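You operate a simulated robot arm through the tools that you are given. There is no shell and no other tool.

You run a simulated robot arm. Do the job below in one go: nothing can be reset, and whatever is moved stays where it is left.

## Task
Put things in order on the left stand top. At the end: the orange gauge block stands where the white guide block stood; the white guide block is on the red tin; the blue gauge block stands where the grey wet sponge dish stood; the grey wet sponge dish is on the teal tub; whatever was shut is shut again. Leave all else as you found it, and nothing knocked over.

Only the result counts: the job must be done as asked and must still hold three seconds after the hand-in. Knocking over, shifting, dropping, spilling or breaking anything else fails it.

## Robot
A 6-joint arm with a two-finger parallel gripper, fixed in place. Base frame: the origin is on the floor under the middle of its stand, x ahead of it, y to its left, z up; the work surface is at about z = 0.8. Lengths are in m, angles in degrees, forces in N, time in s.
With the tool pointing down near the work surface it reaches from about 0.26 to 0.68 m from the base axis. Its first joint turns from -66.0 to 66.0 degrees. Payload 2.9 kg.
The TCP is the grasp point between the finger pads, 0.03 m short of the fingertips. In the tool frame z runs along the fingers and y along their closing line. Largest opening 0.11 m; finger width 0.02, thickness 0.01; the body of the gripper, 0.048 by 0.112 m, starts 0.055 m behind the TCP.
Orientation is told as [roll, pitch, yaw] about the base's x, y, z axes, in that order, counted from this pose: with the fingers straight down and closing along the base's y, the tool's x points along the base's -x, its y along +y and its z along -z.

## Interface
- The arm moves only by the tool step_arm. Its argument "plan" is a list of rows, each a list of 7 numbers: the shift along the base's x, y, z in m, then the turn, a rotation vector about the base's x, y, z in degrees, then the opening in per cent of the stroke, from 0 (shut) to 100 (fully open). In form: [[dx, dy, dz, rx, ry, rz, hand], ...]. A call has 1 to 20 rows; each row is the pose to reach, as a shift and turn from the pose commanded when the call began. A row lasts 0.2 s, in which the tool goes at most 0.05 m and 8.6 degrees; a call with a longer step from one row to the next is refused whole, and so is a gripper value outside its range. Where a pose cannot be reached the arm comes as near as it can. A force on the tool above 40 N (or 10 N above the force at the start of the call, whichever is more), or a blocked arm, ends the call early, and 0.2 s more pass. The fingers move at their own pace (about 0.108 m/s each) and stop on an object; they squeeze with about 25 N. The grip force told is the motor's: it shows also when the fingers shut on nothing. Time passes only in rows, and 0.2 s behind the last, so rows that repeat a pose let the fingers close. The reply holds the time, the measured pose of the TCP, the force on the tool along the base axes, the opening and the grip force, in the units named above and with some noise, with the torque about the TCP (base axes, N m) and any sound that the robot's microphone picked up, and new pictures: "pictures" is both (left out), scene, wrist or none.
- Cameras (640 x 400 px; columns grow to the right, rows downward): "scene" is fixed at [0.0759, 0.4353, 1.3869]; the picture's right is [-0.82, -0.58, 0.00], its down [-0.33, 0.47, -0.82] and it looks along [0.47, -0.67, -0.58] (base axes); focal length 314 px, centre (320, 200). "wrist" rides on the gripper at [0.072, 0.017, -0.103] in the tool frame; the picture's right is [-0.23, 0.97, 0.00], its down [-0.76, -0.18, -0.62] and it looks along [-0.61, -0.14, 0.78] (tool axes); focal length 222 px, centre (320, 200). There is no depth. A picture from a camera that has moved, and an enlarged one, comes with that camera's place and axes in the base frame and with its lens. The place of the scene camera against the robot may be out by one fixed shift of up to 0.012 m in any direction.
- enlarge(camera, box): a new picture of the part [left, top, right, bottom] of that camera's present view, enlarged. The clock stands still meanwhile.
- finish_job(): hands the job in; it is judged then, once.

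Nothing tells you positions but the pictures and the camera data. Unless the task says otherwise, let go and move clear before handing in.

The tools are called after "Call:" as a command line: name --pt "numbers of a row" for each row, then --argument value for the rest, lists and objects as JSON in quotes. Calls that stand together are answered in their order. step_arm: Moves the arm, as the interface text tells. Its arguments: {"type":"object","properties":{"plan":{"type":"array","items":{"type":"array","items":{"type":"number"}}},"pictures":{"type":"string","enum":["both","scene","wrist","none"]}},"required":["plan"]} The other tools are called the same way: enlarge (camera, box) takes an enlarged picture of a part of a camera's view; finish_job () hands the job in.

At the start:

```text
clock: 0.0
eef_pos: [0.3578, 0.1723, 1.1458]
ee_rot: [0.0, 0.0, 0.0]
force: [-0.6, 0.4, 0.0]
wrist_torque: [0.02, -0.02, 0.02]
opening: 0.11
grasp_force: 0.0
```

scene: 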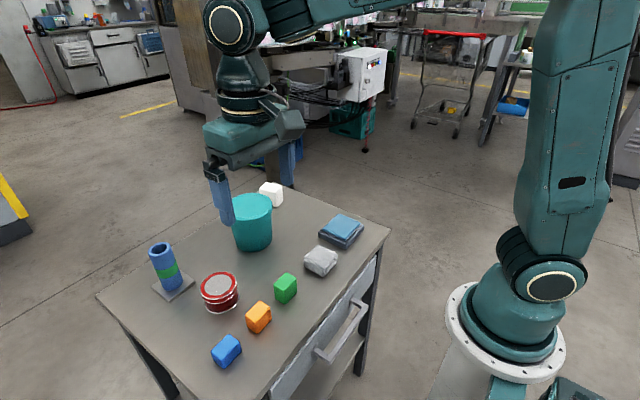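
wrist: 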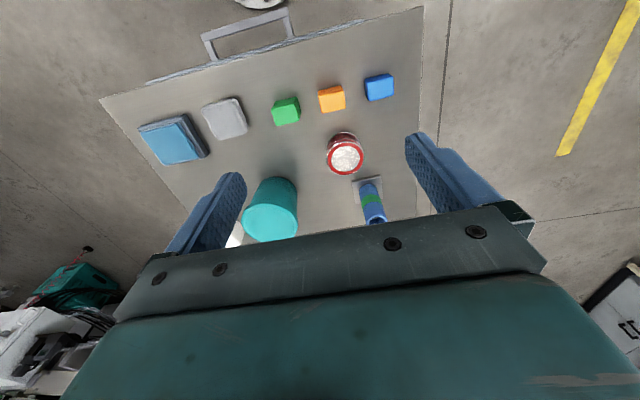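

I see a stand with a teal tub, a red tin, a banded cylinder on a plate, green/orange/blue blocks, a grey item, a blue/dark item and a white block behind the tub. I'll enlarge the views to identify each one before moving.

Call:
enlarge --camera "scene" --box '[90, 170, 410, 370]'

Call:
enlarge --camera "wrist" --box '[90, 0, 440, 220]'

Call:
enlarge --camera "scene" --box '[200, 170, 360, 270]'

Call:
enlarge --camera "scene" --box '[180, 250, 340, 380]'

```text
2.00 times, centred on (250, 270) of scene
camera zoom: at [0.0759, 0.4353, 1.3869], right [-0.82, -0.58, 0.0], down [-0.33, 0.47, -0.82], along [0.47, -0.67, -0.58], focal length 628 px, centre (460, 60)
```

zoom: 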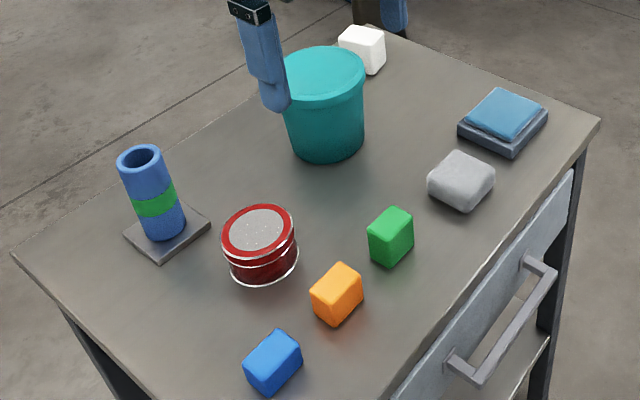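

```text
1.82 times, centred on (265, 110) of wrist
camera zoom: at [0.2852, 0.1888, 1.2483], right [0.23, 0.97, 0.0], down [0.76, -0.18, 0.62], along [0.61, -0.14, -0.78], focal length 404 px, centre (420, 364)
```

zoom: 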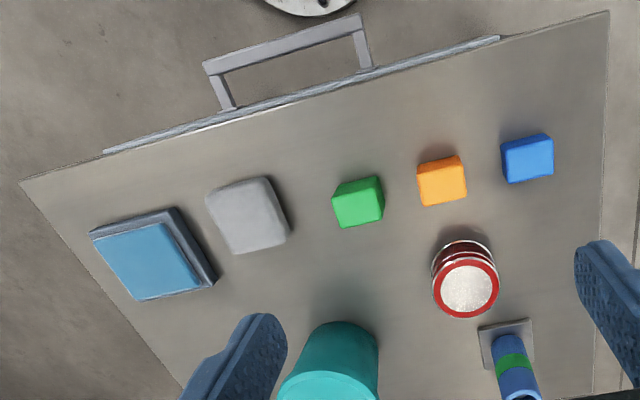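

```text
4.00 times, centred on (280, 220) of scene
camera zoom: at [0.0759, 0.4353, 1.3869], right [-0.82, -0.58, 0.0], down [-0.33, 0.47, -0.82], along [0.47, -0.67, -0.58], focal length 1255 px, centre (480, 120)
```

zoom: 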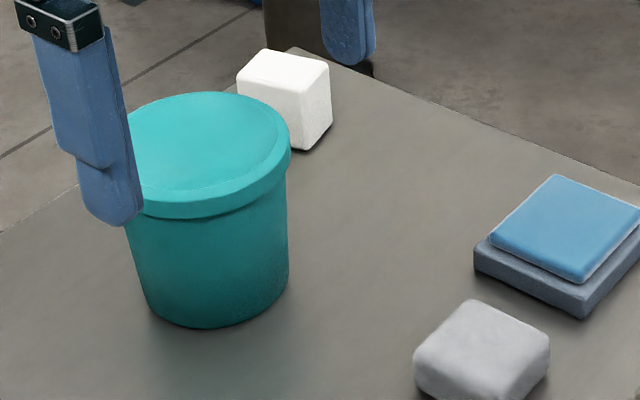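

```text
3.08 times, centred on (260, 315) of scene
camera zoom: at [0.0759, 0.4353, 1.3869], right [-0.82, -0.58, 0.0], down [-0.33, 0.47, -0.82], along [0.47, -0.67, -0.58], focal length 966 px, centre (505, -154)
```

zoom: 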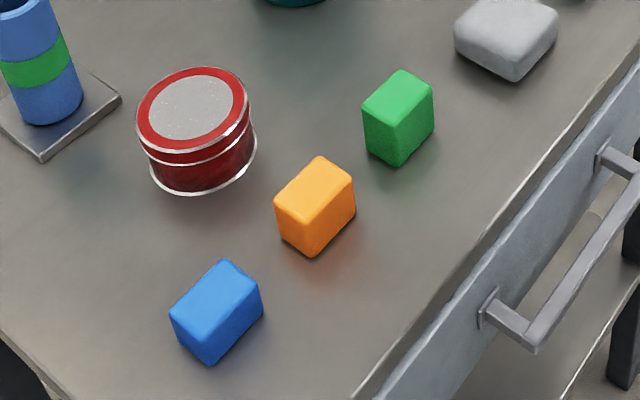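

The dish with the blue sponge appears to be at about (0.40, -0.14), the light grey rounded item at (0.38, -0.02), and the white block at about (0.68, -0.15), near the limit of reach. I'll move high over the middle of the stand for a closer wrist view of the white block and tub.

Call:
step_arm --pt "0.018 -0.036 -0.008 0 0 0 100" --pt "0.036 -0.072 -0.016 0 0 0 100" --pt "0.054 -0.108 -0.024 0 0 0 100" --pt "0.072 -0.144 -0.032 0 0 0 100" --pt "0.09 -0.18 -0.04 0 0 0 100" --pt "0.108 -0.216 -0.048 0 0 0 100" --pt "0.126 -0.252 -0.056 0 0 0 100" --pt "0.142 -0.29 -0.066 0 0 0 100" --pt "0.142 -0.29 -0.066 0 0 0 100"

```text
clock: 2.0
eef_pos: [0.4996, -0.1178, 1.0791]
ee_rot: [-0.1, 0.1, 0.0]
force: [-0.1, -0.3, -0.6]
wrist_torque: [0.02, 0.0, 0.01]
opening: 0.11
grasp_force: 0.0
camera wrist: at [0.4274, -0.1011, 1.1816], right [0.23, 0.97, 0.0], down [0.76, -0.18, 0.62], along [0.61, -0.14, -0.78], focal length 222 px, centre (320, 200)
```

scene: 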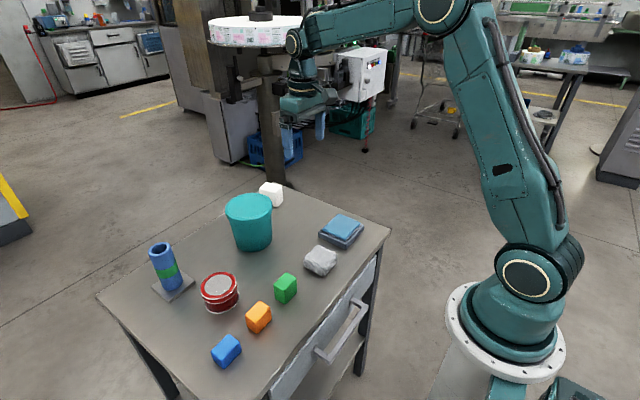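
wrist: 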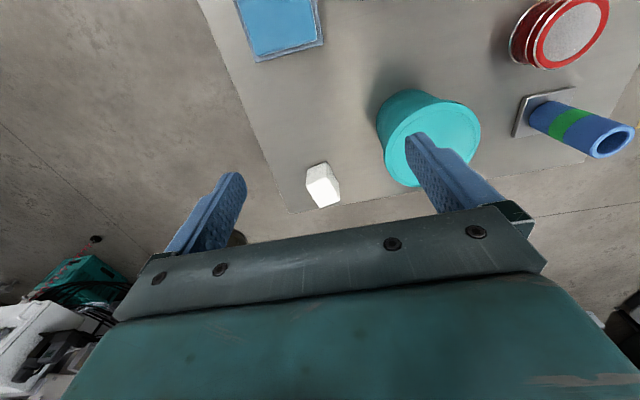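

The white block is now clearly visible near the far-right corner of the stand, with the tub lid beside it. I'll enlarge to measure the white block, tub and dish.

Call:
enlarge --camera "wrist" --box '[280, 145, 376, 215]'

Call:
enlarge --camera "wrist" --box '[360, 80, 500, 200]'

Call:
enlarge --camera "wrist" --box '[200, 0, 420, 130]'

Call:
enlarge --camera "scene" --box '[210, 170, 370, 270]'

```text
5.71 times, centred on (328, 180) of wrist
camera zoom: at [0.4274, -0.1011, 1.1816], right [0.23, 0.97, 0.0], down [0.76, -0.18, 0.62], along [0.61, -0.14, -0.78], focal length 1269 px, centre (274, 314)
```

zoom: 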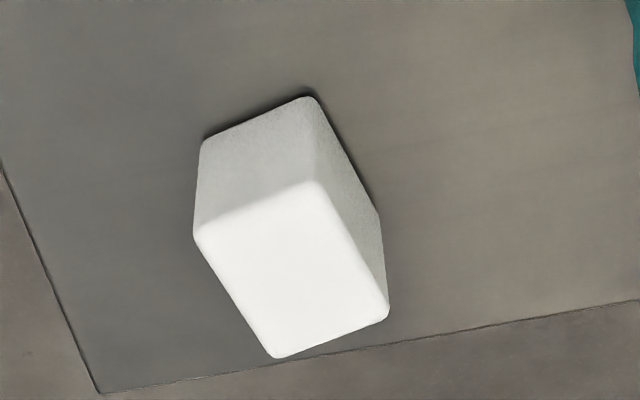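

```text
3.33 times, centred on (430, 140) of wrist
camera zoom: at [0.4274, -0.1011, 1.1816], right [0.23, 0.97, 0.0], down [0.76, -0.18, 0.62], along [0.61, -0.14, -0.78], focal length 740 px, centre (-47, 400)
```

zoom: 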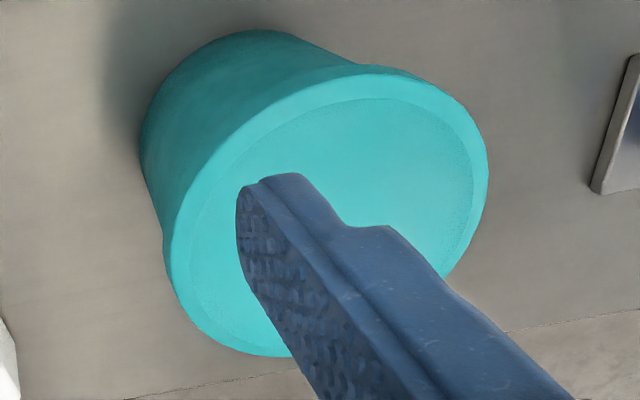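

```text
2.91 times, centred on (310, 65) of wrist
camera zoom: at [0.4274, -0.1011, 1.1816], right [0.23, 0.97, 0.0], down [0.76, -0.18, 0.62], along [0.61, -0.14, -0.78], focal length 646 px, centre (349, 593)
```

zoom: 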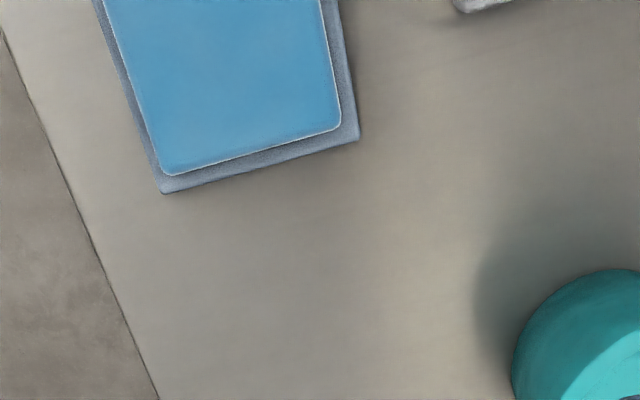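

```text
4.00 times, centred on (290, 220) of scene
camera zoom: at [0.0759, 0.4353, 1.3869], right [-0.82, -0.58, 0.0], down [-0.33, 0.47, -0.82], along [0.47, -0.67, -0.58], focal length 1255 px, centre (440, 120)
```

zoom: 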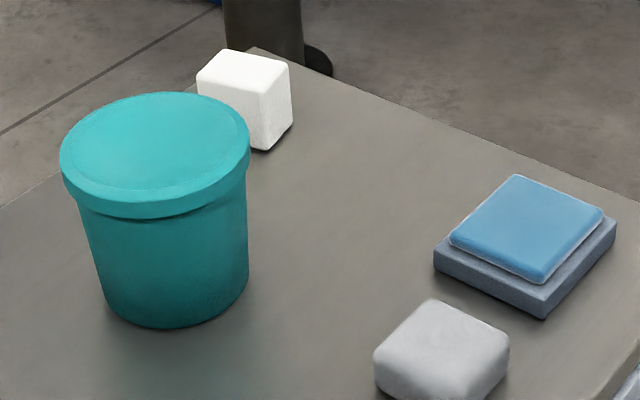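

The white block measures roughly 0.043 × 0.055 × 0.055 m, turned about +13°, centred near (0.667, -0.151). The tub lid is near (0.589, 0.017) with its top at about 0.90. Next I turn the gripper and hover over the white block.

Call:
step_arm --pt "0.03 -0.006 -0.02 0 0 4 100" --pt "0.06 -0.012 -0.045 0 0 8 100" --pt "0.09 -0.018 -0.07 0 0 13 100" --pt "0.12 -0.025 -0.095 0 0 13 100" --pt "0.145 -0.03 -0.115 0 0 13 100" --pt "0.166 -0.0337 -0.129 0 0 13 100" --pt "0.166 -0.0337 -0.129 0 0 13 100"

```text
clock: 3.6
eef_pos: [0.6583, -0.1518, 0.948]
ee_rot: [0.0, 0.1, 13.0]
force: [0.2, -0.1, 0.4]
wrist_torque: [-0.03, 0.0, 0.0]
opening: 0.1101
grasp_force: 0.0
out of reach, approached as far as the arm can: row 6, 7
camera wrist: at [0.5845, -0.1521, 1.0507], right [0.0, 1.0, 0.0], down [0.78, 0.0, 0.62], along [0.62, 0.0, -0.78], focal length 222 px, centre (320, 200)
```

scene: 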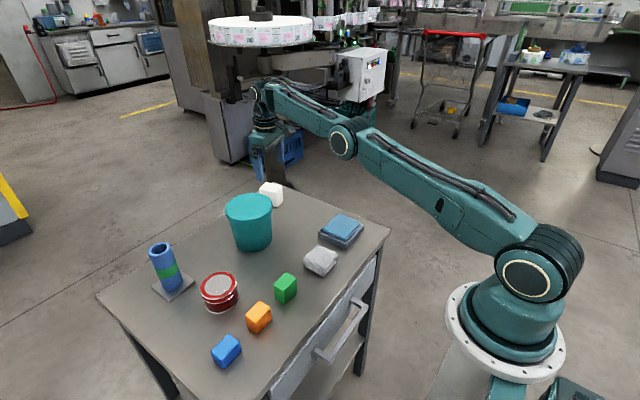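
wrist: 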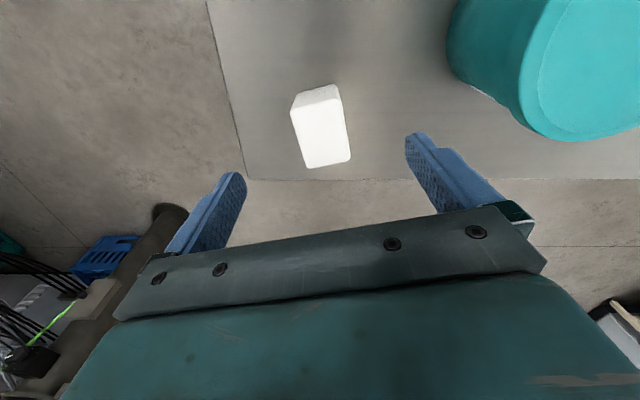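

The arm reaches only to about radius 0.675 here. I'll enlarge the wrist view to measure the white block precisely.

Call:
enlarge --camera "wrist" --box '[264, 70, 376, 180]'

Call:
enlarge --camera "wrist" --box '[160, 60, 480, 260]'

```text
3.64 times, centred on (320, 125) of wrist
camera zoom: at [0.5845, -0.1521, 1.0507], right [0.0, 1.0, 0.0], down [0.78, 0.0, 0.62], along [0.62, 0.0, -0.78], focal length 808 px, centre (320, 473)
```

zoom: 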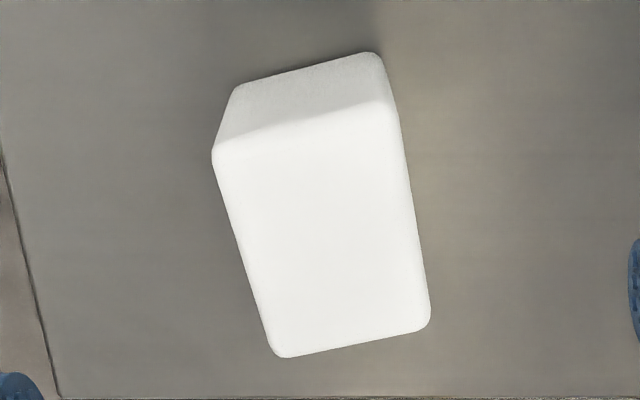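

```text
2.00 times, centred on (320, 160) of wrist
camera zoom: at [0.5845, -0.1521, 1.0507], right [0.0, 1.0, 0.0], down [0.78, 0.0, 0.62], along [0.62, 0.0, -0.78], focal length 444 px, centre (320, 280)
```

zoom: 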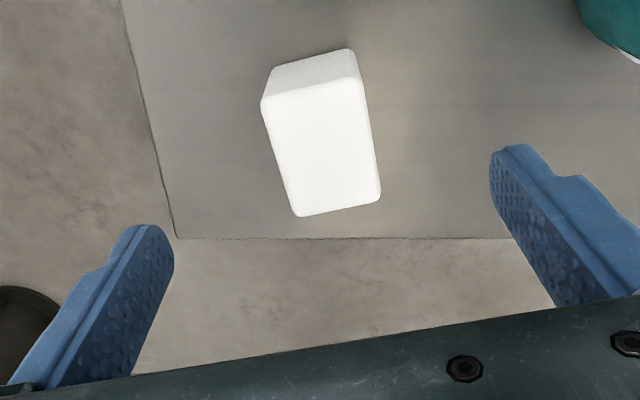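

Refined: the white block's centre is (0.667, -0.150), yaw about 15°, top at about 0.855. I'll descend straight down around it with open fingers and check before closing.

Call:
step_arm --pt "0 0.001 -0.04 0 0 2 100" --pt "0 0.001 -0.075 0 0 2 100" --pt "0 0.001 -0.1 0 0 2 100" --pt "0 0.001 -0.108 0 0 2 100" --pt "0 0.001 -0.108 0 0 2 100"

```text
clock: 4.8
eef_pos: [0.6569, -0.1514, 0.8402]
ee_rot: [0.0, 0.0, 15.0]
force: [0.7, -0.4, -0.2]
wrist_torque: [0.01, 0.02, 0.03]
opening: 0.11
grasp_force: 0.1
camera wrist: at [0.5833, -0.1542, 0.9436], right [-0.03, 1.0, 0.0], down [0.78, 0.03, 0.62], along [0.62, 0.02, -0.78], focal length 222 px, centre (320, 200)
```

scene: 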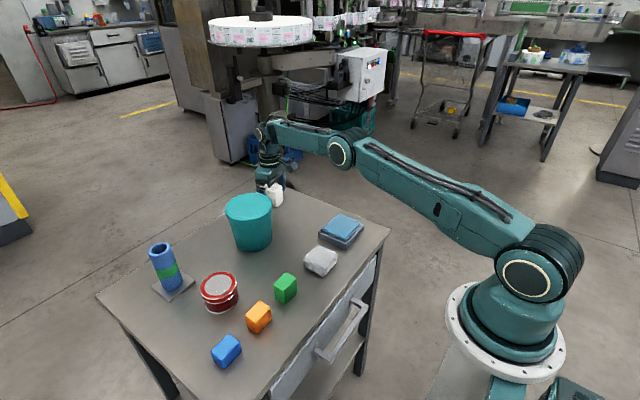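
wrist: 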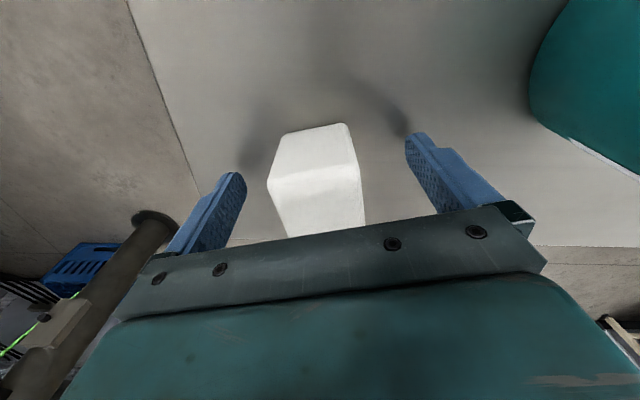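

The fingers straddle the white block cleanly. I'll nudge outward about 8 mm if reachable, then close.

Call:
step_arm --pt "0.008 0.001 0 0 0 0 100" --pt "0.008 0.001 0 0 0 0 60" --pt "0.008 0.001 0 0 0 0 0" --pt "0.008 0.001 0 0 0 0 0" --pt "0.008 0.001 0 0 0 0 0" --pt "0.008 0.001 0 0 0 0 0" --pictures "wrist"

```text
clock: 6.2
eef_pos: [0.6651, -0.1519, 0.8427]
ee_rot: [0.0, -0.1, 15.0]
force: [0.4, 1.1, 1.7]
wrist_torque: [0.06, 0.02, -0.03]
opening: 0.0445
grasp_force: 24.7
camera wrist: at [0.5915, -0.1531, 0.944], right [-0.03, 1.0, 0.0], down [0.78, 0.03, 0.62], along [0.62, 0.02, -0.78], focal length 222 px, centre (320, 200)
```

wrist: 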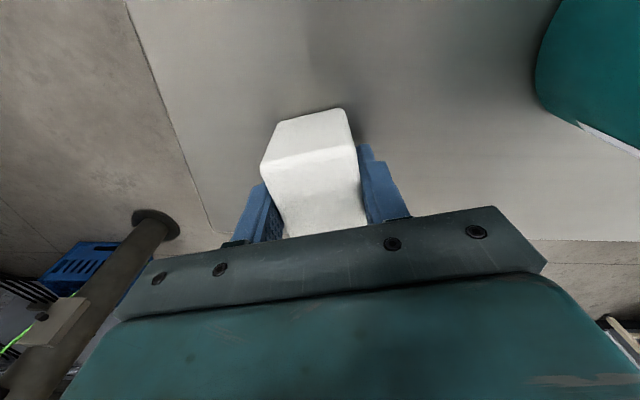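

The white block is gripped at 0.0445 m opening. I'll lift it straight up, carry it high past the tub, and stop short of the tin to look at it.

Call:
step_arm --pt "0 0 0.03 0 0 0 0" --pt "0 0 0.075 0 0 0 0" --pt "0 0 0.12 0 0 0 0" --pt "0 0 0.15 0 0 0 0" --pt "-0.02 0.02 0.17 0 0 0 0" --pt "-0.05 0.055 0.178 0 0 0 0" --pt "-0.077 0.088 0.178 0 0 -3 0" --pt "-0.104 0.122 0.178 0 0 -6 0" --pt "-0.131 0.155 0.178 0 0 -9 0" --pt "-0.158 0.188 0.178 0 0 -12 0" --pt "-0.185 0.222 0.178 0 0 -15 0" --pt "-0.211 0.255 0.178 0 0 -15 0" --pt "-0.238 0.289 0.178 0 0 -15 0" --pt "-0.265 0.322 0.178 0 0 -15 0" --pt "-0.265 0.322 0.178 0 0 -15 0"

```text
clock: 9.4
eef_pos: [0.4024, 0.1716, 1.0205]
ee_rot: [0.0, 0.0, 0.0]
force: [1.1, -1.1, 0.0]
wrist_torque: [-0.03, 0.02, 0.02]
opening: 0.0
grasp_force: 24.9
out of reach, approached as far as the arm can: row 2, 3, 4
camera wrist: at [0.3309, 0.1886, 1.1233], right [0.23, 0.97, 0.0], down [0.76, -0.18, 0.62], along [0.61, -0.14, -0.78], focal length 222 px, centre (320, 200)
```

scene: 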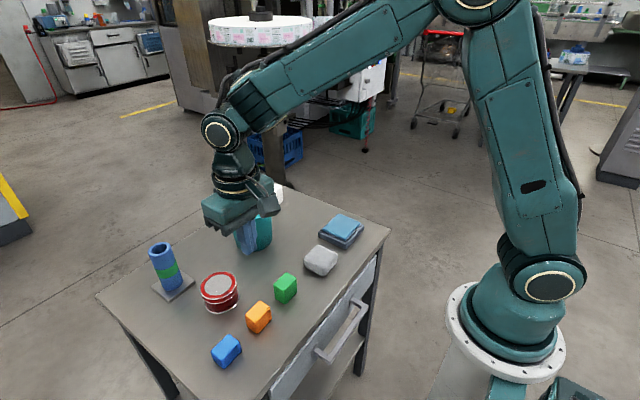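
wrist: 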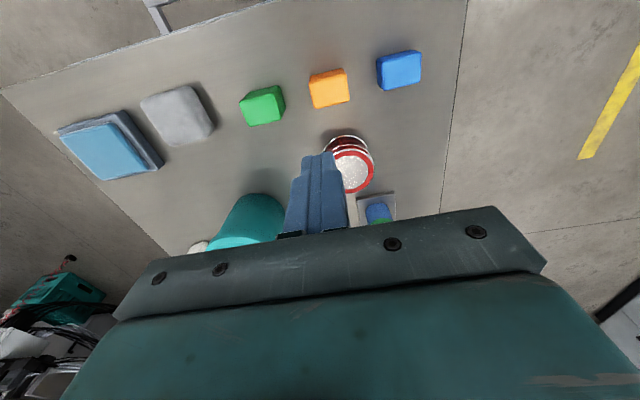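

The fingers are now fully shut, so the white block slipped out at or near its place. I'll look for it right away.

Call:
enlarge --camera "scene" --box '[210, 150, 370, 250]'

Call:
enlarge --camera "wrist" --box '[140, 190, 320, 290]'

Call:
enlarge --camera "wrist" --box '[300, 40, 440, 230]'

Call:
enlarge --camera "wrist" --box '[20, 60, 240, 200]'

```text
4.00 times, centred on (290, 200) of scene
camera zoom: at [0.0759, 0.4353, 1.3869], right [-0.82, -0.58, 0.0], down [-0.33, 0.47, -0.82], along [0.47, -0.67, -0.58], focal length 1255 px, centre (440, 200)
```

zoom: 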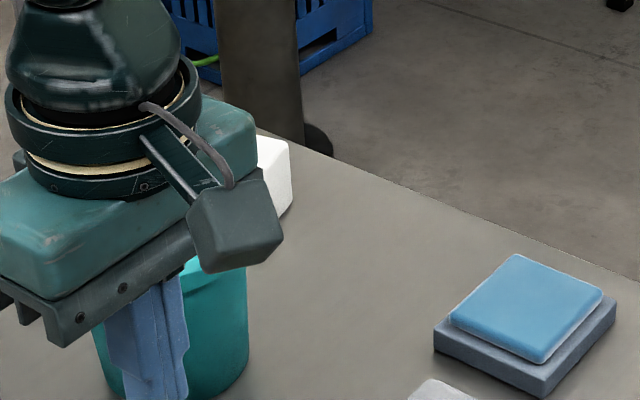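

```text
3.56 times, centred on (230, 240) of wrist
camera zoom: at [0.3309, 0.1886, 1.1233], right [0.23, 0.97, 0.0], down [0.76, -0.18, 0.62], along [0.61, -0.14, -0.78], focal length 790 px, centre (640, 58)
```

zoom: 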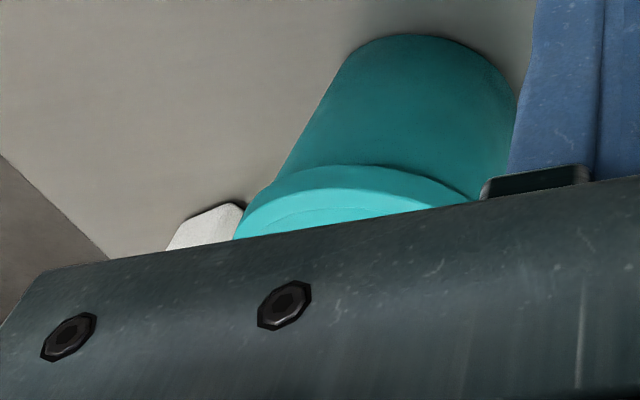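

```text
2.11 times, centred on (370, 135) of wrist
camera zoom: at [0.3309, 0.1886, 1.1233], right [0.23, 0.97, 0.0], down [0.76, -0.18, 0.62], along [0.61, -0.14, -0.78], focal length 468 px, centre (215, 337)
```

zoom: 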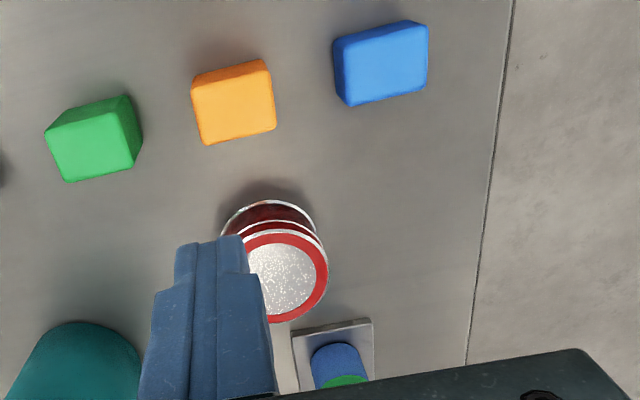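

```text
2.86 times, centred on (130, 130) of wrist
camera zoom: at [0.3309, 0.1886, 1.1233], right [0.23, 0.97, 0.0], down [0.76, -0.18, 0.62], along [0.61, -0.14, -0.78], focal length 635 px, centre (863, 400)
```

zoom: 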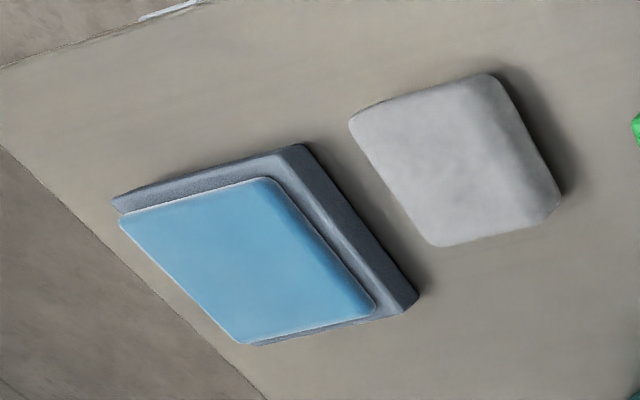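

The white block seems to still be standing near its spot. I'll return to the earlier viewing pose to check it, opening the fingers on the way.

Call:
step_arm --pt "0.01 -0.03 0.02 0 0 0 0" --pt "0.022 -0.07 0.04 0 0 0 20" --pt "0.035 -0.11 0.059 0 0 0 60" --pt "0.05 -0.15 0.059 0 0 0 100" --pt "0.065 -0.19 0.059 0 0 0 100" --pt "0.08 -0.23 0.059 0 0 0 100" --pt "0.09 -0.265 0.059 0 0 0 100" --pt "0.0976 -0.29 0.059 0 0 0 100" --pt "0.0976 -0.29 0.059 0 0 0 100"

```text
clock: 11.4
eef_pos: [0.4998, -0.1191, 1.0775]
ee_rot: [0.0, -0.1, 0.0]
force: [0.4, 0.0, -0.2]
wrist_torque: [0.01, 0.04, 0.02]
opening: 0.1098
grasp_force: 0.1
camera wrist: at [0.4284, -0.1019, 1.1809], right [0.23, 0.97, 0.0], down [0.76, -0.18, 0.62], along [0.61, -0.14, -0.78], focal length 222 px, centre (320, 200)
```

scene: 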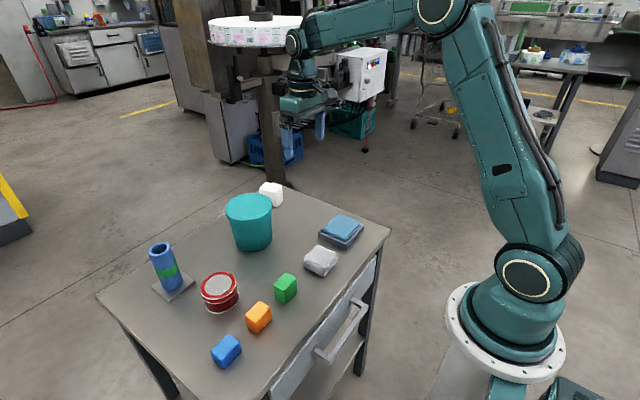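
wrist: 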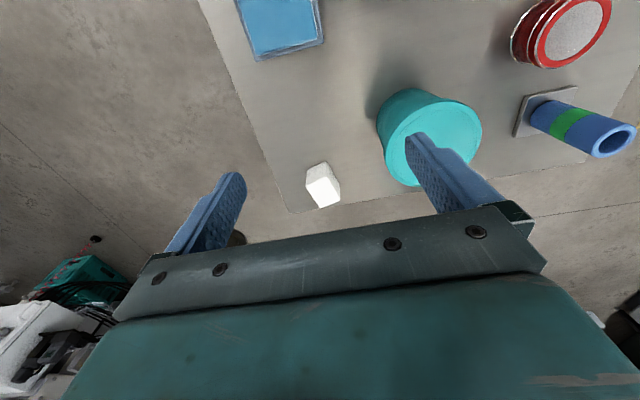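

Call:
enlarge --camera "wrist" --box '[280, 145, 376, 215]'

Call:
enlarge --camera "scene" --box '[210, 170, 370, 270]'

```text
5.71 times, centred on (328, 180) of wrist
camera zoom: at [0.4284, -0.1019, 1.1809], right [0.23, 0.97, 0.0], down [0.76, -0.18, 0.62], along [0.61, -0.14, -0.78], focal length 1269 px, centre (274, 314)
```

zoom: 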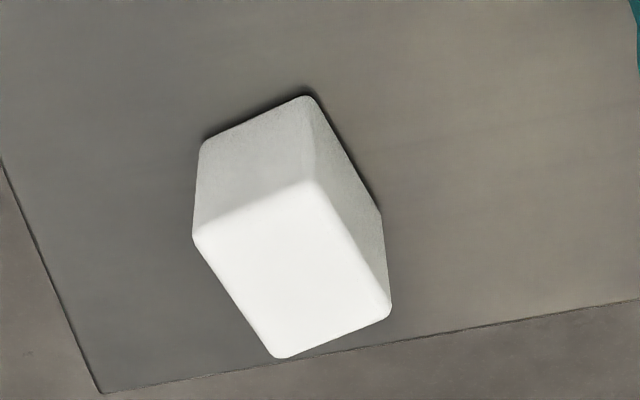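

```text
4.00 times, centred on (290, 220) of scene
camera zoom: at [0.0759, 0.4353, 1.3869], right [-0.82, -0.58, 0.0], down [-0.33, 0.47, -0.82], along [0.47, -0.67, -0.58], focal length 1255 px, centre (440, 120)
```

zoom: 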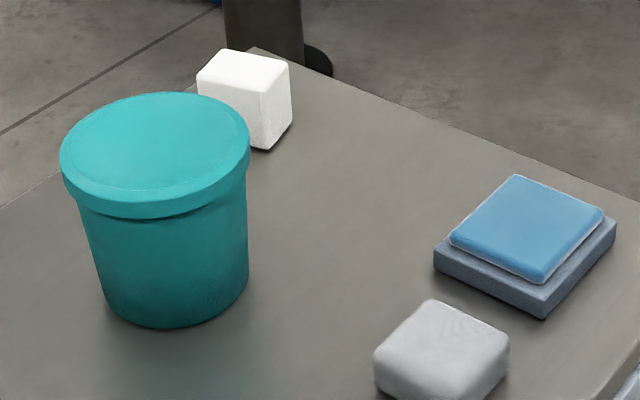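

The white block stands essentially unmoved and upright; the fingers simply slid up off it. I'll re-grip, staying inside reach, and lift very slowly while watching forces to see whether it can be held at all.

Call:
step_arm --pt "0.03 -0.006 -0.02 0 0 5 100" --pt "0.06 -0.012 -0.045 0 0 10 100" --pt "0.09 -0.018 -0.07 0 0 15 100" --pt "0.12 -0.025 -0.095 0 0 15 100" --pt "0.14 -0.03 -0.115 0 0 15 100" --pt "0.156 -0.0335 -0.13 0 0 15 100" --pt "0.157 -0.0335 -0.17 0 0 15 100" --pt "0.16 -0.0335 -0.21 0 0 15 100" --pt "0.161 -0.0335 -0.236 0 0 15 100" --pt "0.161 -0.0335 -0.24 0 0 15 100" --pt "0.161 -0.0335 -0.24 0 0 15 0" --pt "0.161 -0.0335 -0.24 0 0 15 0" --pt "0.161 -0.0335 -0.24 0 0 15 0" --pt "0.161 -0.0335 -0.24 0 0 15 0" --pictures "wrist"

Call:
step_arm --pt "0 0 0.002 0 0 0 0" --pt "0 0 0.004 0 0 0 0" --pictures "none"

Call:
step_arm --pt "0 0 0.002 0 0 0 0" --pt "0 0 0.004 0 0 0 0" --pictures "wrist"

```text
clock: 14.4
eef_pos: [0.6589, -0.1529, 0.8364]
ee_rot: [-0.1, 0.0, 14.9]
force: [-0.1, -0.4, 0.0]
wrist_torque: [0.01, 0.0, -0.01]
opening: 0.0447
grasp_force: 25.1
camera wrist: at [0.5856, -0.1552, 0.94], right [-0.03, 1.0, 0.0], down [0.78, 0.03, 0.62], along [0.62, 0.02, -0.78], focal length 222 px, centre (320, 200)
```

wrist: 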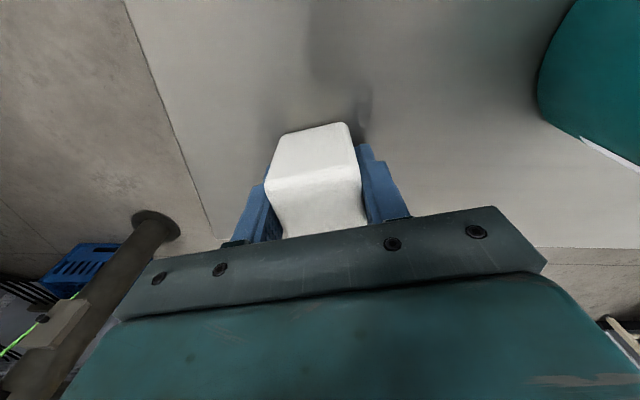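

```text
clock: 15.0
eef_pos: [0.6594, -0.1523, 0.8427]
ee_rot: [0.0, 0.0, 15.0]
force: [-0.8, 0.3, -1.0]
wrist_torque: [-0.01, -0.03, 0.01]
opening: 0.0446
grasp_force: 25.1
```

```text
clock: 15.6
eef_pos: [0.6597, -0.1525, 0.8461]
ee_rot: [0.0, 0.0, 15.0]
force: [0.6, 0.6, -1.7]
wrist_torque: [-0.02, 0.0, 0.02]
opening: 0.0449
grasp_force: 25.3
camera wrist: at [0.5855, -0.1552, 0.9489], right [-0.03, 1.0, 0.0], down [0.78, 0.03, 0.62], along [0.62, 0.02, -0.78], focal length 222 px, centre (320, 200)
```

wrist: 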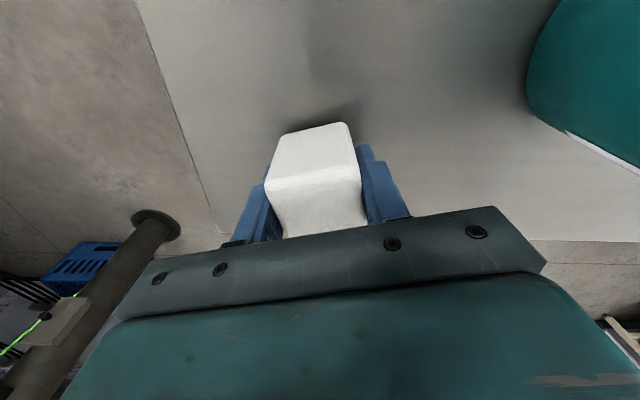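

The white block does come up with the gripper on a slow lift (about 1.7 N), so it slipped before because of the quick start. I'll continue gently, drawing slightly inward to stay within reach.

Call:
step_arm --pt "0 0 0.002 0 0 0 0" --pt "-0.001 0 0.005 0 0 0 0" --pt "-0.002 0.0005 0.009 0 0 0 0" --pt "-0.0035 0.001 0.014 0 0 0 0" --pt "-0.005 0.0015 0.02 0 0 0 0" --pt "-0.007 0.002 0.026 0 0 0 0" --pt "-0.009 0.0025 0.032 0 0 0 0" --pt "-0.011 0.003 0.038 0 0 0 0" --pt "-0.013 0.0035 0.043 0 0 0 0" --pt "-0.0145 0.004 0.047 0 0 0 0" --pt "-0.0155 0.0045 0.05 0 0 0 0" --pt "-0.016 0.0045 0.052 0 0 0 0"

```text
clock: 18.2
eef_pos: [0.6449, -0.147, 0.8989]
ee_rot: [0.1, 0.0, 15.0]
force: [-0.7, 0.4, -1.5]
wrist_torque: [0.01, -0.01, -0.02]
opening: 0.0446
grasp_force: 25.1
camera wrist: at [0.5703, -0.1497, 1.0017], right [-0.03, 1.0, 0.0], down [0.78, 0.03, 0.62], along [0.62, 0.02, -0.78], focal length 222 px, centre (320, 200)
```

scene: 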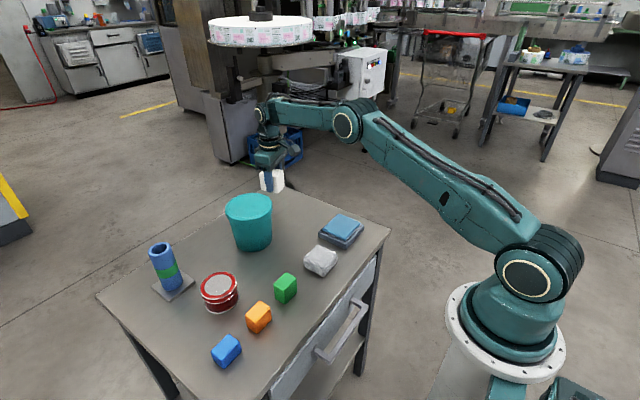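
wrist: 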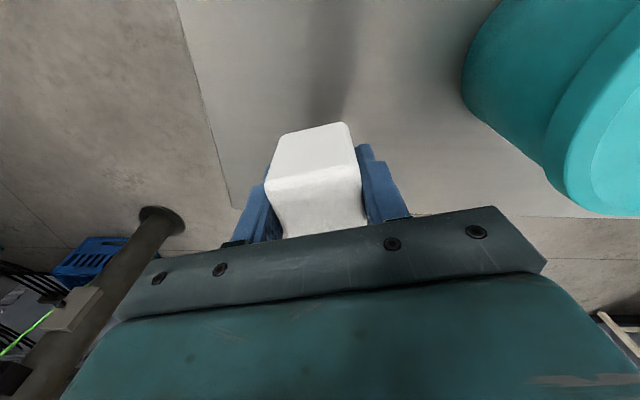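

Holding with no slip. I'll carry on gently upward and across toward the tin, keeping the same yaw.

Call:
step_arm --pt "-0.002 0.002 0.003 0 0 0 0" --pt "-0.0055 0.006 0.008 0 0 0 0" --pt "-0.0096 0.01 0.014 0 0 0 0" --pt "-0.0144 0.0152 0.021 0 0 0 0" --pt "-0.02 0.021 0.029 0 0 0 0" --pt "-0.0261 0.0276 0.037 0 0 0 0" --pt "-0.033 0.0348 0.046 0 0 0 0" --pt "-0.0406 0.0428 0.055 0 0 0 0" --pt "-0.0488 0.0515 0.064 0 0 0 0" --pt "-0.0571 0.0602 0.072 0 0 0 0" --pt "-0.066 0.0696 0.08 0 0 0 0" --pt "-0.075 0.079 0.087 0 0 0 0" --pt "-0.0839 0.0885 0.093 0 0 0 0" --pt "-0.0929 0.0979 0.097 0 0 0 0" --pt "-0.1011 0.1066 0.1 0 0 0 0" --pt "-0.1087 0.1146 0.101 0 0 0 0" --pt "-0.1156 0.1218 0.101 0 0 0 0" --pt "-0.1211 0.1276 0.101 0 0 0 0" --pt "-0.1252 0.132 0.101 0 0 0 0" --pt "-0.1273 0.1341 0.101 0 0 0 0"

```text
clock: 22.4
eef_pos: [0.5174, -0.0123, 0.9996]
ee_rot: [0.0, -0.2, 14.9]
force: [0.9, -0.3, -0.8]
wrist_torque: [0.0, 0.0, -0.02]
opening: 0.0445
grasp_force: 24.8
camera wrist: at [0.4432, -0.0155, 1.1024], right [-0.03, 1.0, 0.0], down [0.78, 0.03, 0.62], along [0.62, 0.02, -0.78], focal length 222 px, centre (320, 200)
```

scene: 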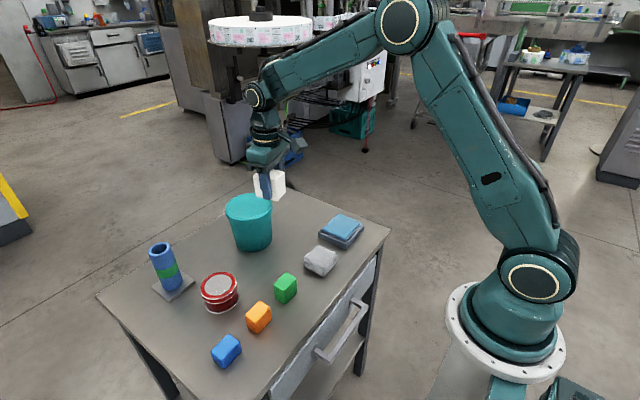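
wrist: 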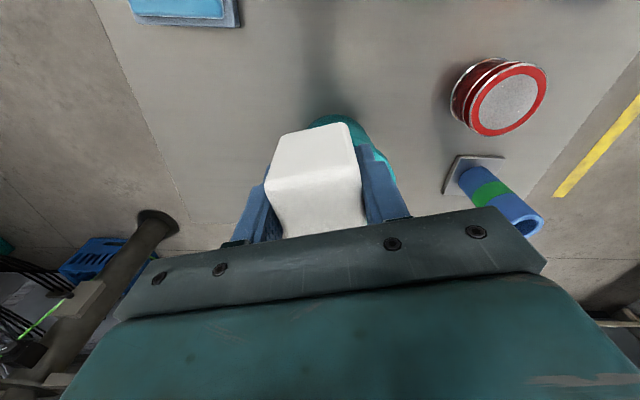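

The tin and the banded cylinder are fully visible now. I'll zoom in to measure the tin.

Call:
enlarge --camera "wrist" --box '[430, 40, 570, 150]'

Call:
enlarge --camera "wrist" --box '[430, 140, 570, 250]'

Call:
enlarge --camera "scene" --box '[180, 250, 300, 340]'

```text
3.64 times, centred on (500, 95) of wrist
camera zoom: at [0.4432, -0.0155, 1.1024], right [-0.03, 1.0, 0.0], down [0.78, 0.03, 0.62], along [0.62, 0.02, -0.78], focal length 808 px, centre (-334, 582)
```

zoom: 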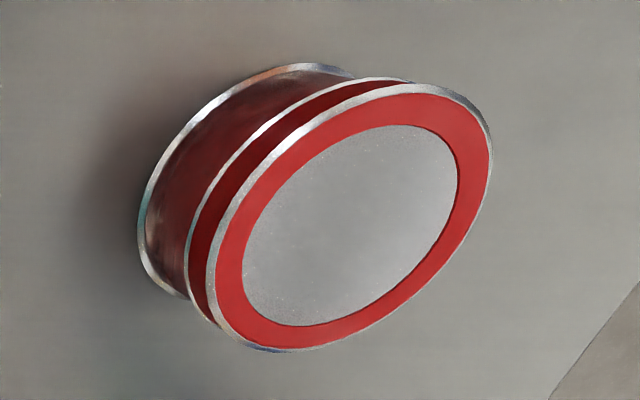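

```text
3.64 times, centred on (500, 195) of wrist
camera zoom: at [0.4432, -0.0155, 1.1024], right [-0.03, 1.0, 0.0], down [0.78, 0.03, 0.62], along [0.62, 0.02, -0.78], focal length 808 px, centre (-334, 218)
```

zoom: 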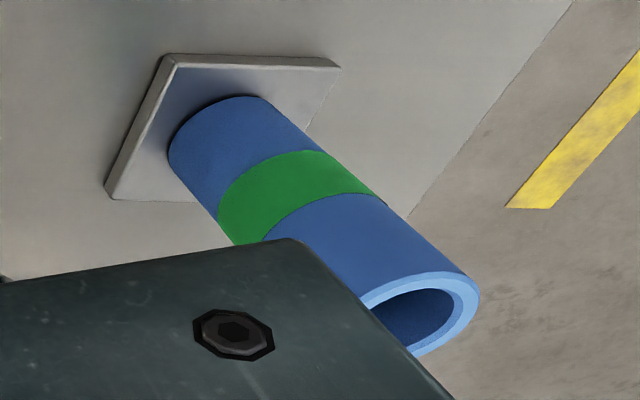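

```text
4.44 times, centred on (240, 295) of scene
camera zoom: at [0.0759, 0.4353, 1.3869], right [-0.82, -0.58, 0.0], down [-0.33, 0.47, -0.82], along [0.47, -0.67, -0.58], focal length 1395 px, centre (676, -222)
```

zoom: 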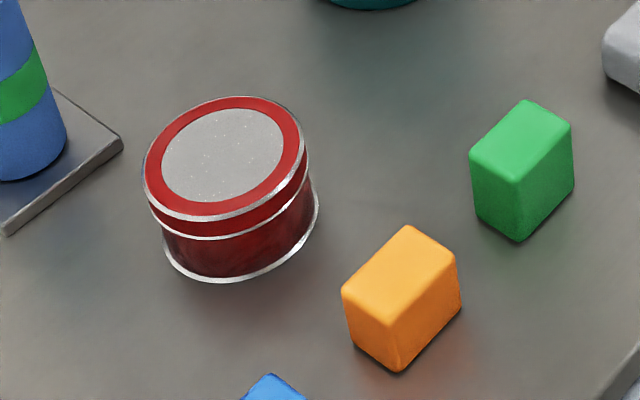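

The tin centre comes out at (0.505, 0.195) with its top at about 0.844, and the banded cylinder stands well clear at (0.62, 0.23). I'll move gently over the tin now.

Call:
step_arm --pt "-0.0003 0.003 0 0 0 0 0" --pt "-0.0008 0.008 0 0 0 0 0" --pt "-0.0015 0.015 0 0 0 0 0" --pt "-0.0024 0.023 0 0 0 0 0" --pt "-0.0034 0.033 0 0 0 0 0" --pt "-0.0045 0.044 0 0 0 0 0" --pt "-0.0058 0.056 0 0 0 0 0" --pt "-0.0071 0.069 0 0 0 0 0" --pt "-0.0085 0.083 -0.002 0 0 0 0" --pt "-0.01 0.097 -0.005 0 0 0 0" --pt "-0.0114 0.111 -0.009 0 0 0 0" --pt "-0.0129 0.125 -0.014 0 0 0 0" --pt "-0.0143 0.139 -0.02 0 0 0 0" --pt "-0.0157 0.152 -0.027 0 0 0 0" --pt "-0.0169 0.164 -0.034 0 0 0 0" --pt "-0.018 0.175 -0.041 0 0 0 0" --pt "-0.0191 0.185 -0.048 0 0 0 0" --pt "-0.0199 0.193 -0.054 0 0 0 0" --pt "-0.0206 0.2 -0.058 0 0 0 0" --pt "-0.0211 0.205 -0.06 0 0 0 0"

```text
clock: 26.6
eef_pos: [0.4954, 0.1914, 0.9402]
ee_rot: [-0.1, 0.1, 15.1]
force: [0.4, 0.4, -1.4]
wrist_torque: [0.01, 0.02, -0.03]
opening: 0.0451
grasp_force: 25.5
camera wrist: at [0.4212, 0.1886, 1.0426], right [-0.03, 1.0, 0.0], down [0.78, 0.03, 0.62], along [0.62, 0.02, -0.78], focal length 222 px, centre (320, 200)
```

scene: 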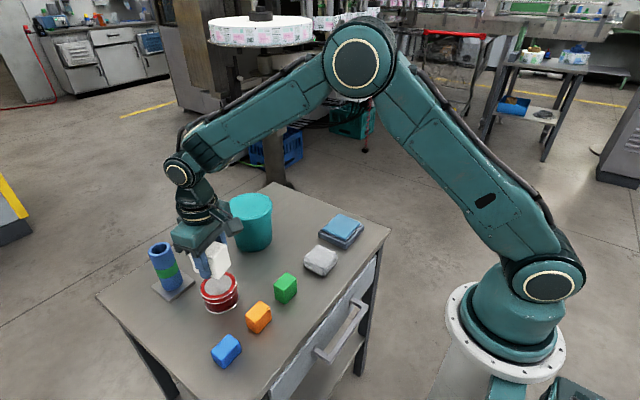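
wrist: 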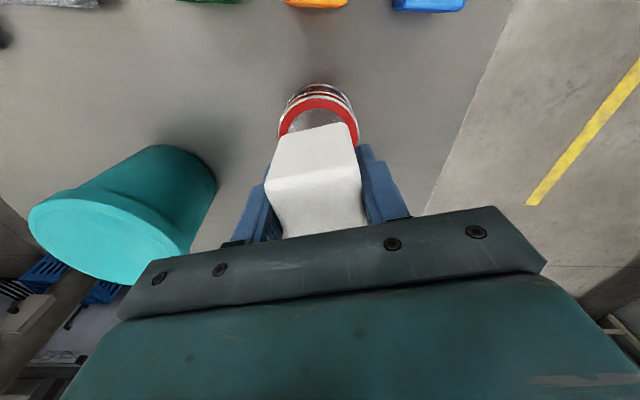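

The white block hovers centred over the tin. I'll lower it slowly to just above the lid and take another look.

Call:
step_arm --pt "0 0 -0.002 0 0 0 0" --pt "0 0 -0.006 0 0 0 0" --pt "0 0 -0.011 0 0 0 0" --pt "0 0 -0.017 0 0 0 0" --pt "0 0 -0.024 0 0 0 0" --pt "0 0 -0.031 0 0 0 0" --pt "0 0 -0.037 0 0 0 0" --pt "0 0 -0.042 0 0 0 0" --pt "0 0 -0.046 0 0 0 0" --pt "0 0 -0.048 0 0 0 0" --pt "0 0 -0.049 0 0 0 0"

Call:
enlarge --camera "scene" --box '[150, 220, 310, 340]'

Call:
enlarge --camera "wrist" --box '[220, 60, 420, 250]'

```text
clock: 29.0
eef_pos: [0.494, 0.1922, 0.89]
ee_rot: [0.1, -0.1, 15.0]
force: [0.9, 1.2, -1.5]
wrist_torque: [-0.01, 0.0, -0.01]
opening: 0.0449
grasp_force: 24.7
camera wrist: at [0.4214, 0.1893, 0.9924], right [-0.03, 1.0, 0.0], down [0.78, 0.03, 0.62], along [0.62, 0.02, -0.78], focal length 222 px, centre (320, 200)
```

scene: 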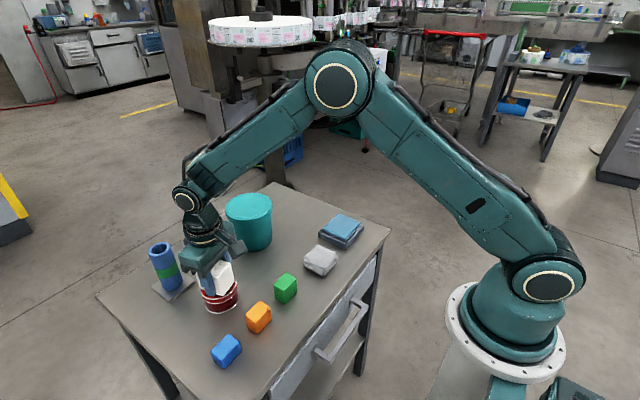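
wrist: 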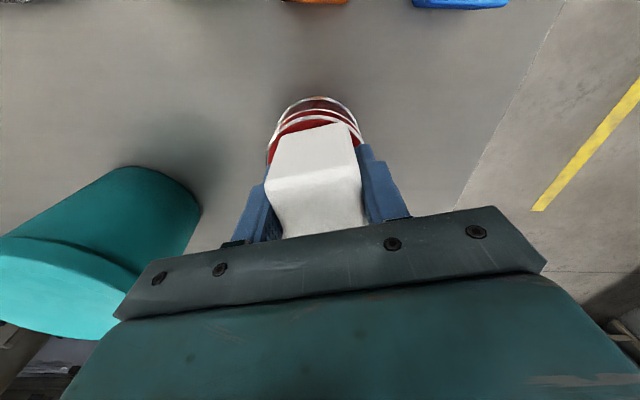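

```text
3.33 times, centred on (230, 280) of scene
camera zoom: at [0.0759, 0.4353, 1.3869], right [-0.82, -0.58, 0.0], down [-0.33, 0.47, -0.82], along [0.47, -0.67, -0.58], focal length 1046 px, centre (620, -67)
```

zoom: 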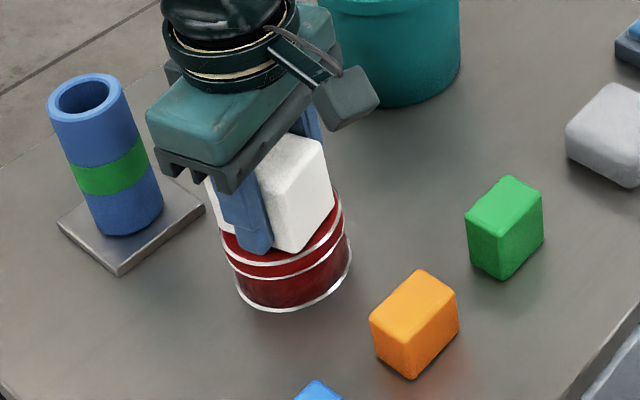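

```text
2.11 times, centred on (320, 155) of wrist
camera zoom: at [0.4214, 0.1893, 0.9924], right [-0.03, 1.0, 0.0], down [0.78, 0.03, 0.62], along [0.62, 0.02, -0.78], focal length 468 px, centre (320, 295)
```

zoom: 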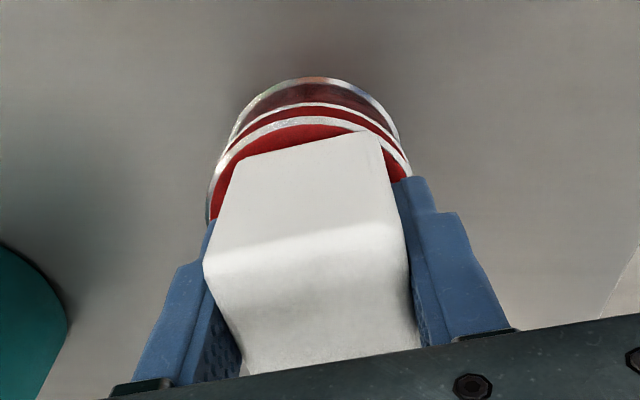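

The block is centred over the tin lid with about 6 mm to go. I'll lower millimetre by millimetre until the force shows contact.

Call:
step_arm --pt "0 0 -0.001 0 0 0 0" --pt "0 0 -0.0025 0 0 0 0" --pt "0 0 -0.004 0 0 0 0" --pictures "none"

Call:
step_arm --pt "0 0 -0.0005 0 0 0 0" --pt "0 0 -0.001 0 0 0 0" --pictures "none"

Call:
step_arm --pt "0 0 -0.0005 0 0 0 0" --pt "0 0 -0.001 0 0 0 0" --pictures "wrist"

```text
clock: 29.8
eef_pos: [0.4952, 0.1917, 0.8864]
ee_rot: [-0.1, -0.1, 15.0]
force: [-3.0, -0.5, 10.3]
wrist_torque: [-0.2, 0.27, -0.04]
opening: 0.0448
grasp_force: 25.1
```

```text
clock: 30.4
eef_pos: [0.4948, 0.1936, 0.8873]
ee_rot: [0.0, -0.2, 15.1]
force: [-3.3, 1.9, 17.3]
wrist_torque: [-0.14, 0.3, -0.04]
opening: 0.0449
grasp_force: 25.4
```

```text
clock: 31.0
eef_pos: [0.4957, 0.1915, 0.8842]
ee_rot: [-0.1, -0.2, 15.0]
force: [-1.3, 1.1, 19.8]
wrist_torque: [0.07, -0.05, 0.01]
opening: 0.0446
grasp_force: 26.0
camera wrist: at [0.4217, 0.189, 0.9872], right [-0.03, 1.0, 0.0], down [0.78, 0.03, 0.62], along [0.62, 0.02, -0.78], focal length 222 px, centre (320, 200)
```

wrist: 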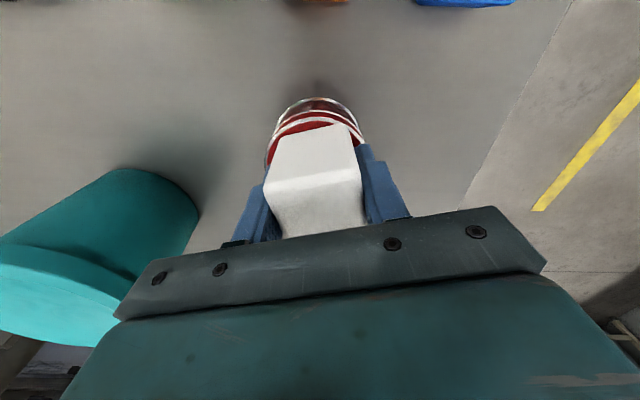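

Contact is made: the block rests on the tin with some preload. I'll ease off about 3 mm, then open and look.

Call:
step_arm --pt "0 0 0.0015 0 0 0 0" --pt "0 0 0.003 0 0 0 0" --pictures "none"

```text
clock: 31.6
eef_pos: [0.4927, 0.1921, 0.8853]
ee_rot: [-0.1, 0.3, 15.0]
force: [-0.5, 0.9, -1.5]
wrist_torque: [-0.03, 0.01, 0.0]
opening: 0.0449
grasp_force: 24.8
```

The force shows it hanging free again, so I'll go back down 2 mm for light contact and then release.

Call:
step_arm --pt "0 0 -0.001 0 0 0 0" --pt "0 0 -0.002 0 0 0 0" --pictures "none"

```text
clock: 32.2
eef_pos: [0.4954, 0.1927, 0.8844]
ee_rot: [0.1, 0.0, 15.1]
force: [0.4, 0.9, -1.4]
wrist_torque: [0.02, -0.01, 0.04]
opening: 0.045
grasp_force: 25.3
```

Call:
step_arm --pt "0 0 -0.001 0 0 0 0" --pt "0 0 -0.001 0 0 0 0" --pictures "none"

```text
clock: 32.8
eef_pos: [0.4951, 0.1912, 0.885]
ee_rot: [0.0, 0.1, 15.0]
force: [-1.0, 0.4, -0.1]
wrist_torque: [0.04, -0.04, -0.04]
opening: 0.0448
grasp_force: 24.9
```

Force is near zero, so the block is resting lightly on the tin. I'll open the fingers partway and then rise straight up.

Call:
step_arm --pt "0 0 0 0 0 0 45" --pt "0 0 0 0 0 0 55" --pt "0 0 0 0 0 0 65" --pt "0 0 0 0 0 0 65"

```text
clock: 33.8
eef_pos: [0.4956, 0.192, 0.8849]
ee_rot: [0.0, 0.1, 15.0]
force: [0.1, -0.8, 0.2]
wrist_torque: [0.02, -0.01, 0.0]
opening: 0.0718
grasp_force: 0.0
camera wrist: at [0.4219, 0.1887, 0.9874], right [-0.03, 1.0, 0.0], down [0.78, 0.03, 0.62], along [0.62, 0.02, -0.78], focal length 222 px, centre (320, 200)
```

scene: 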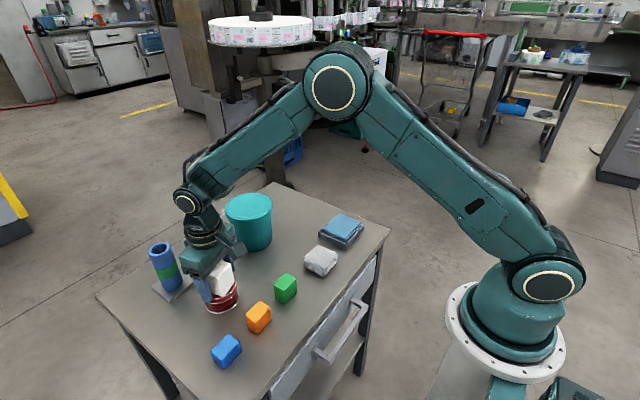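
wrist: 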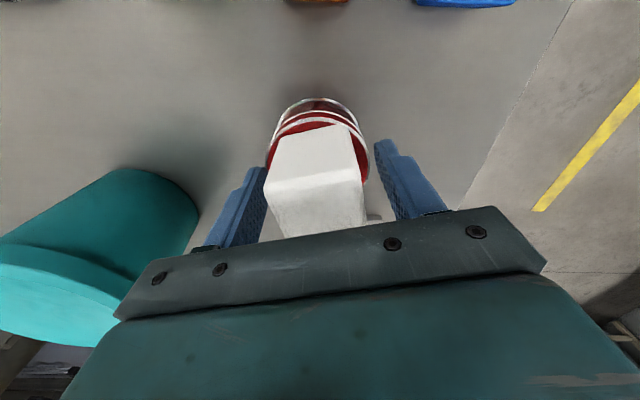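

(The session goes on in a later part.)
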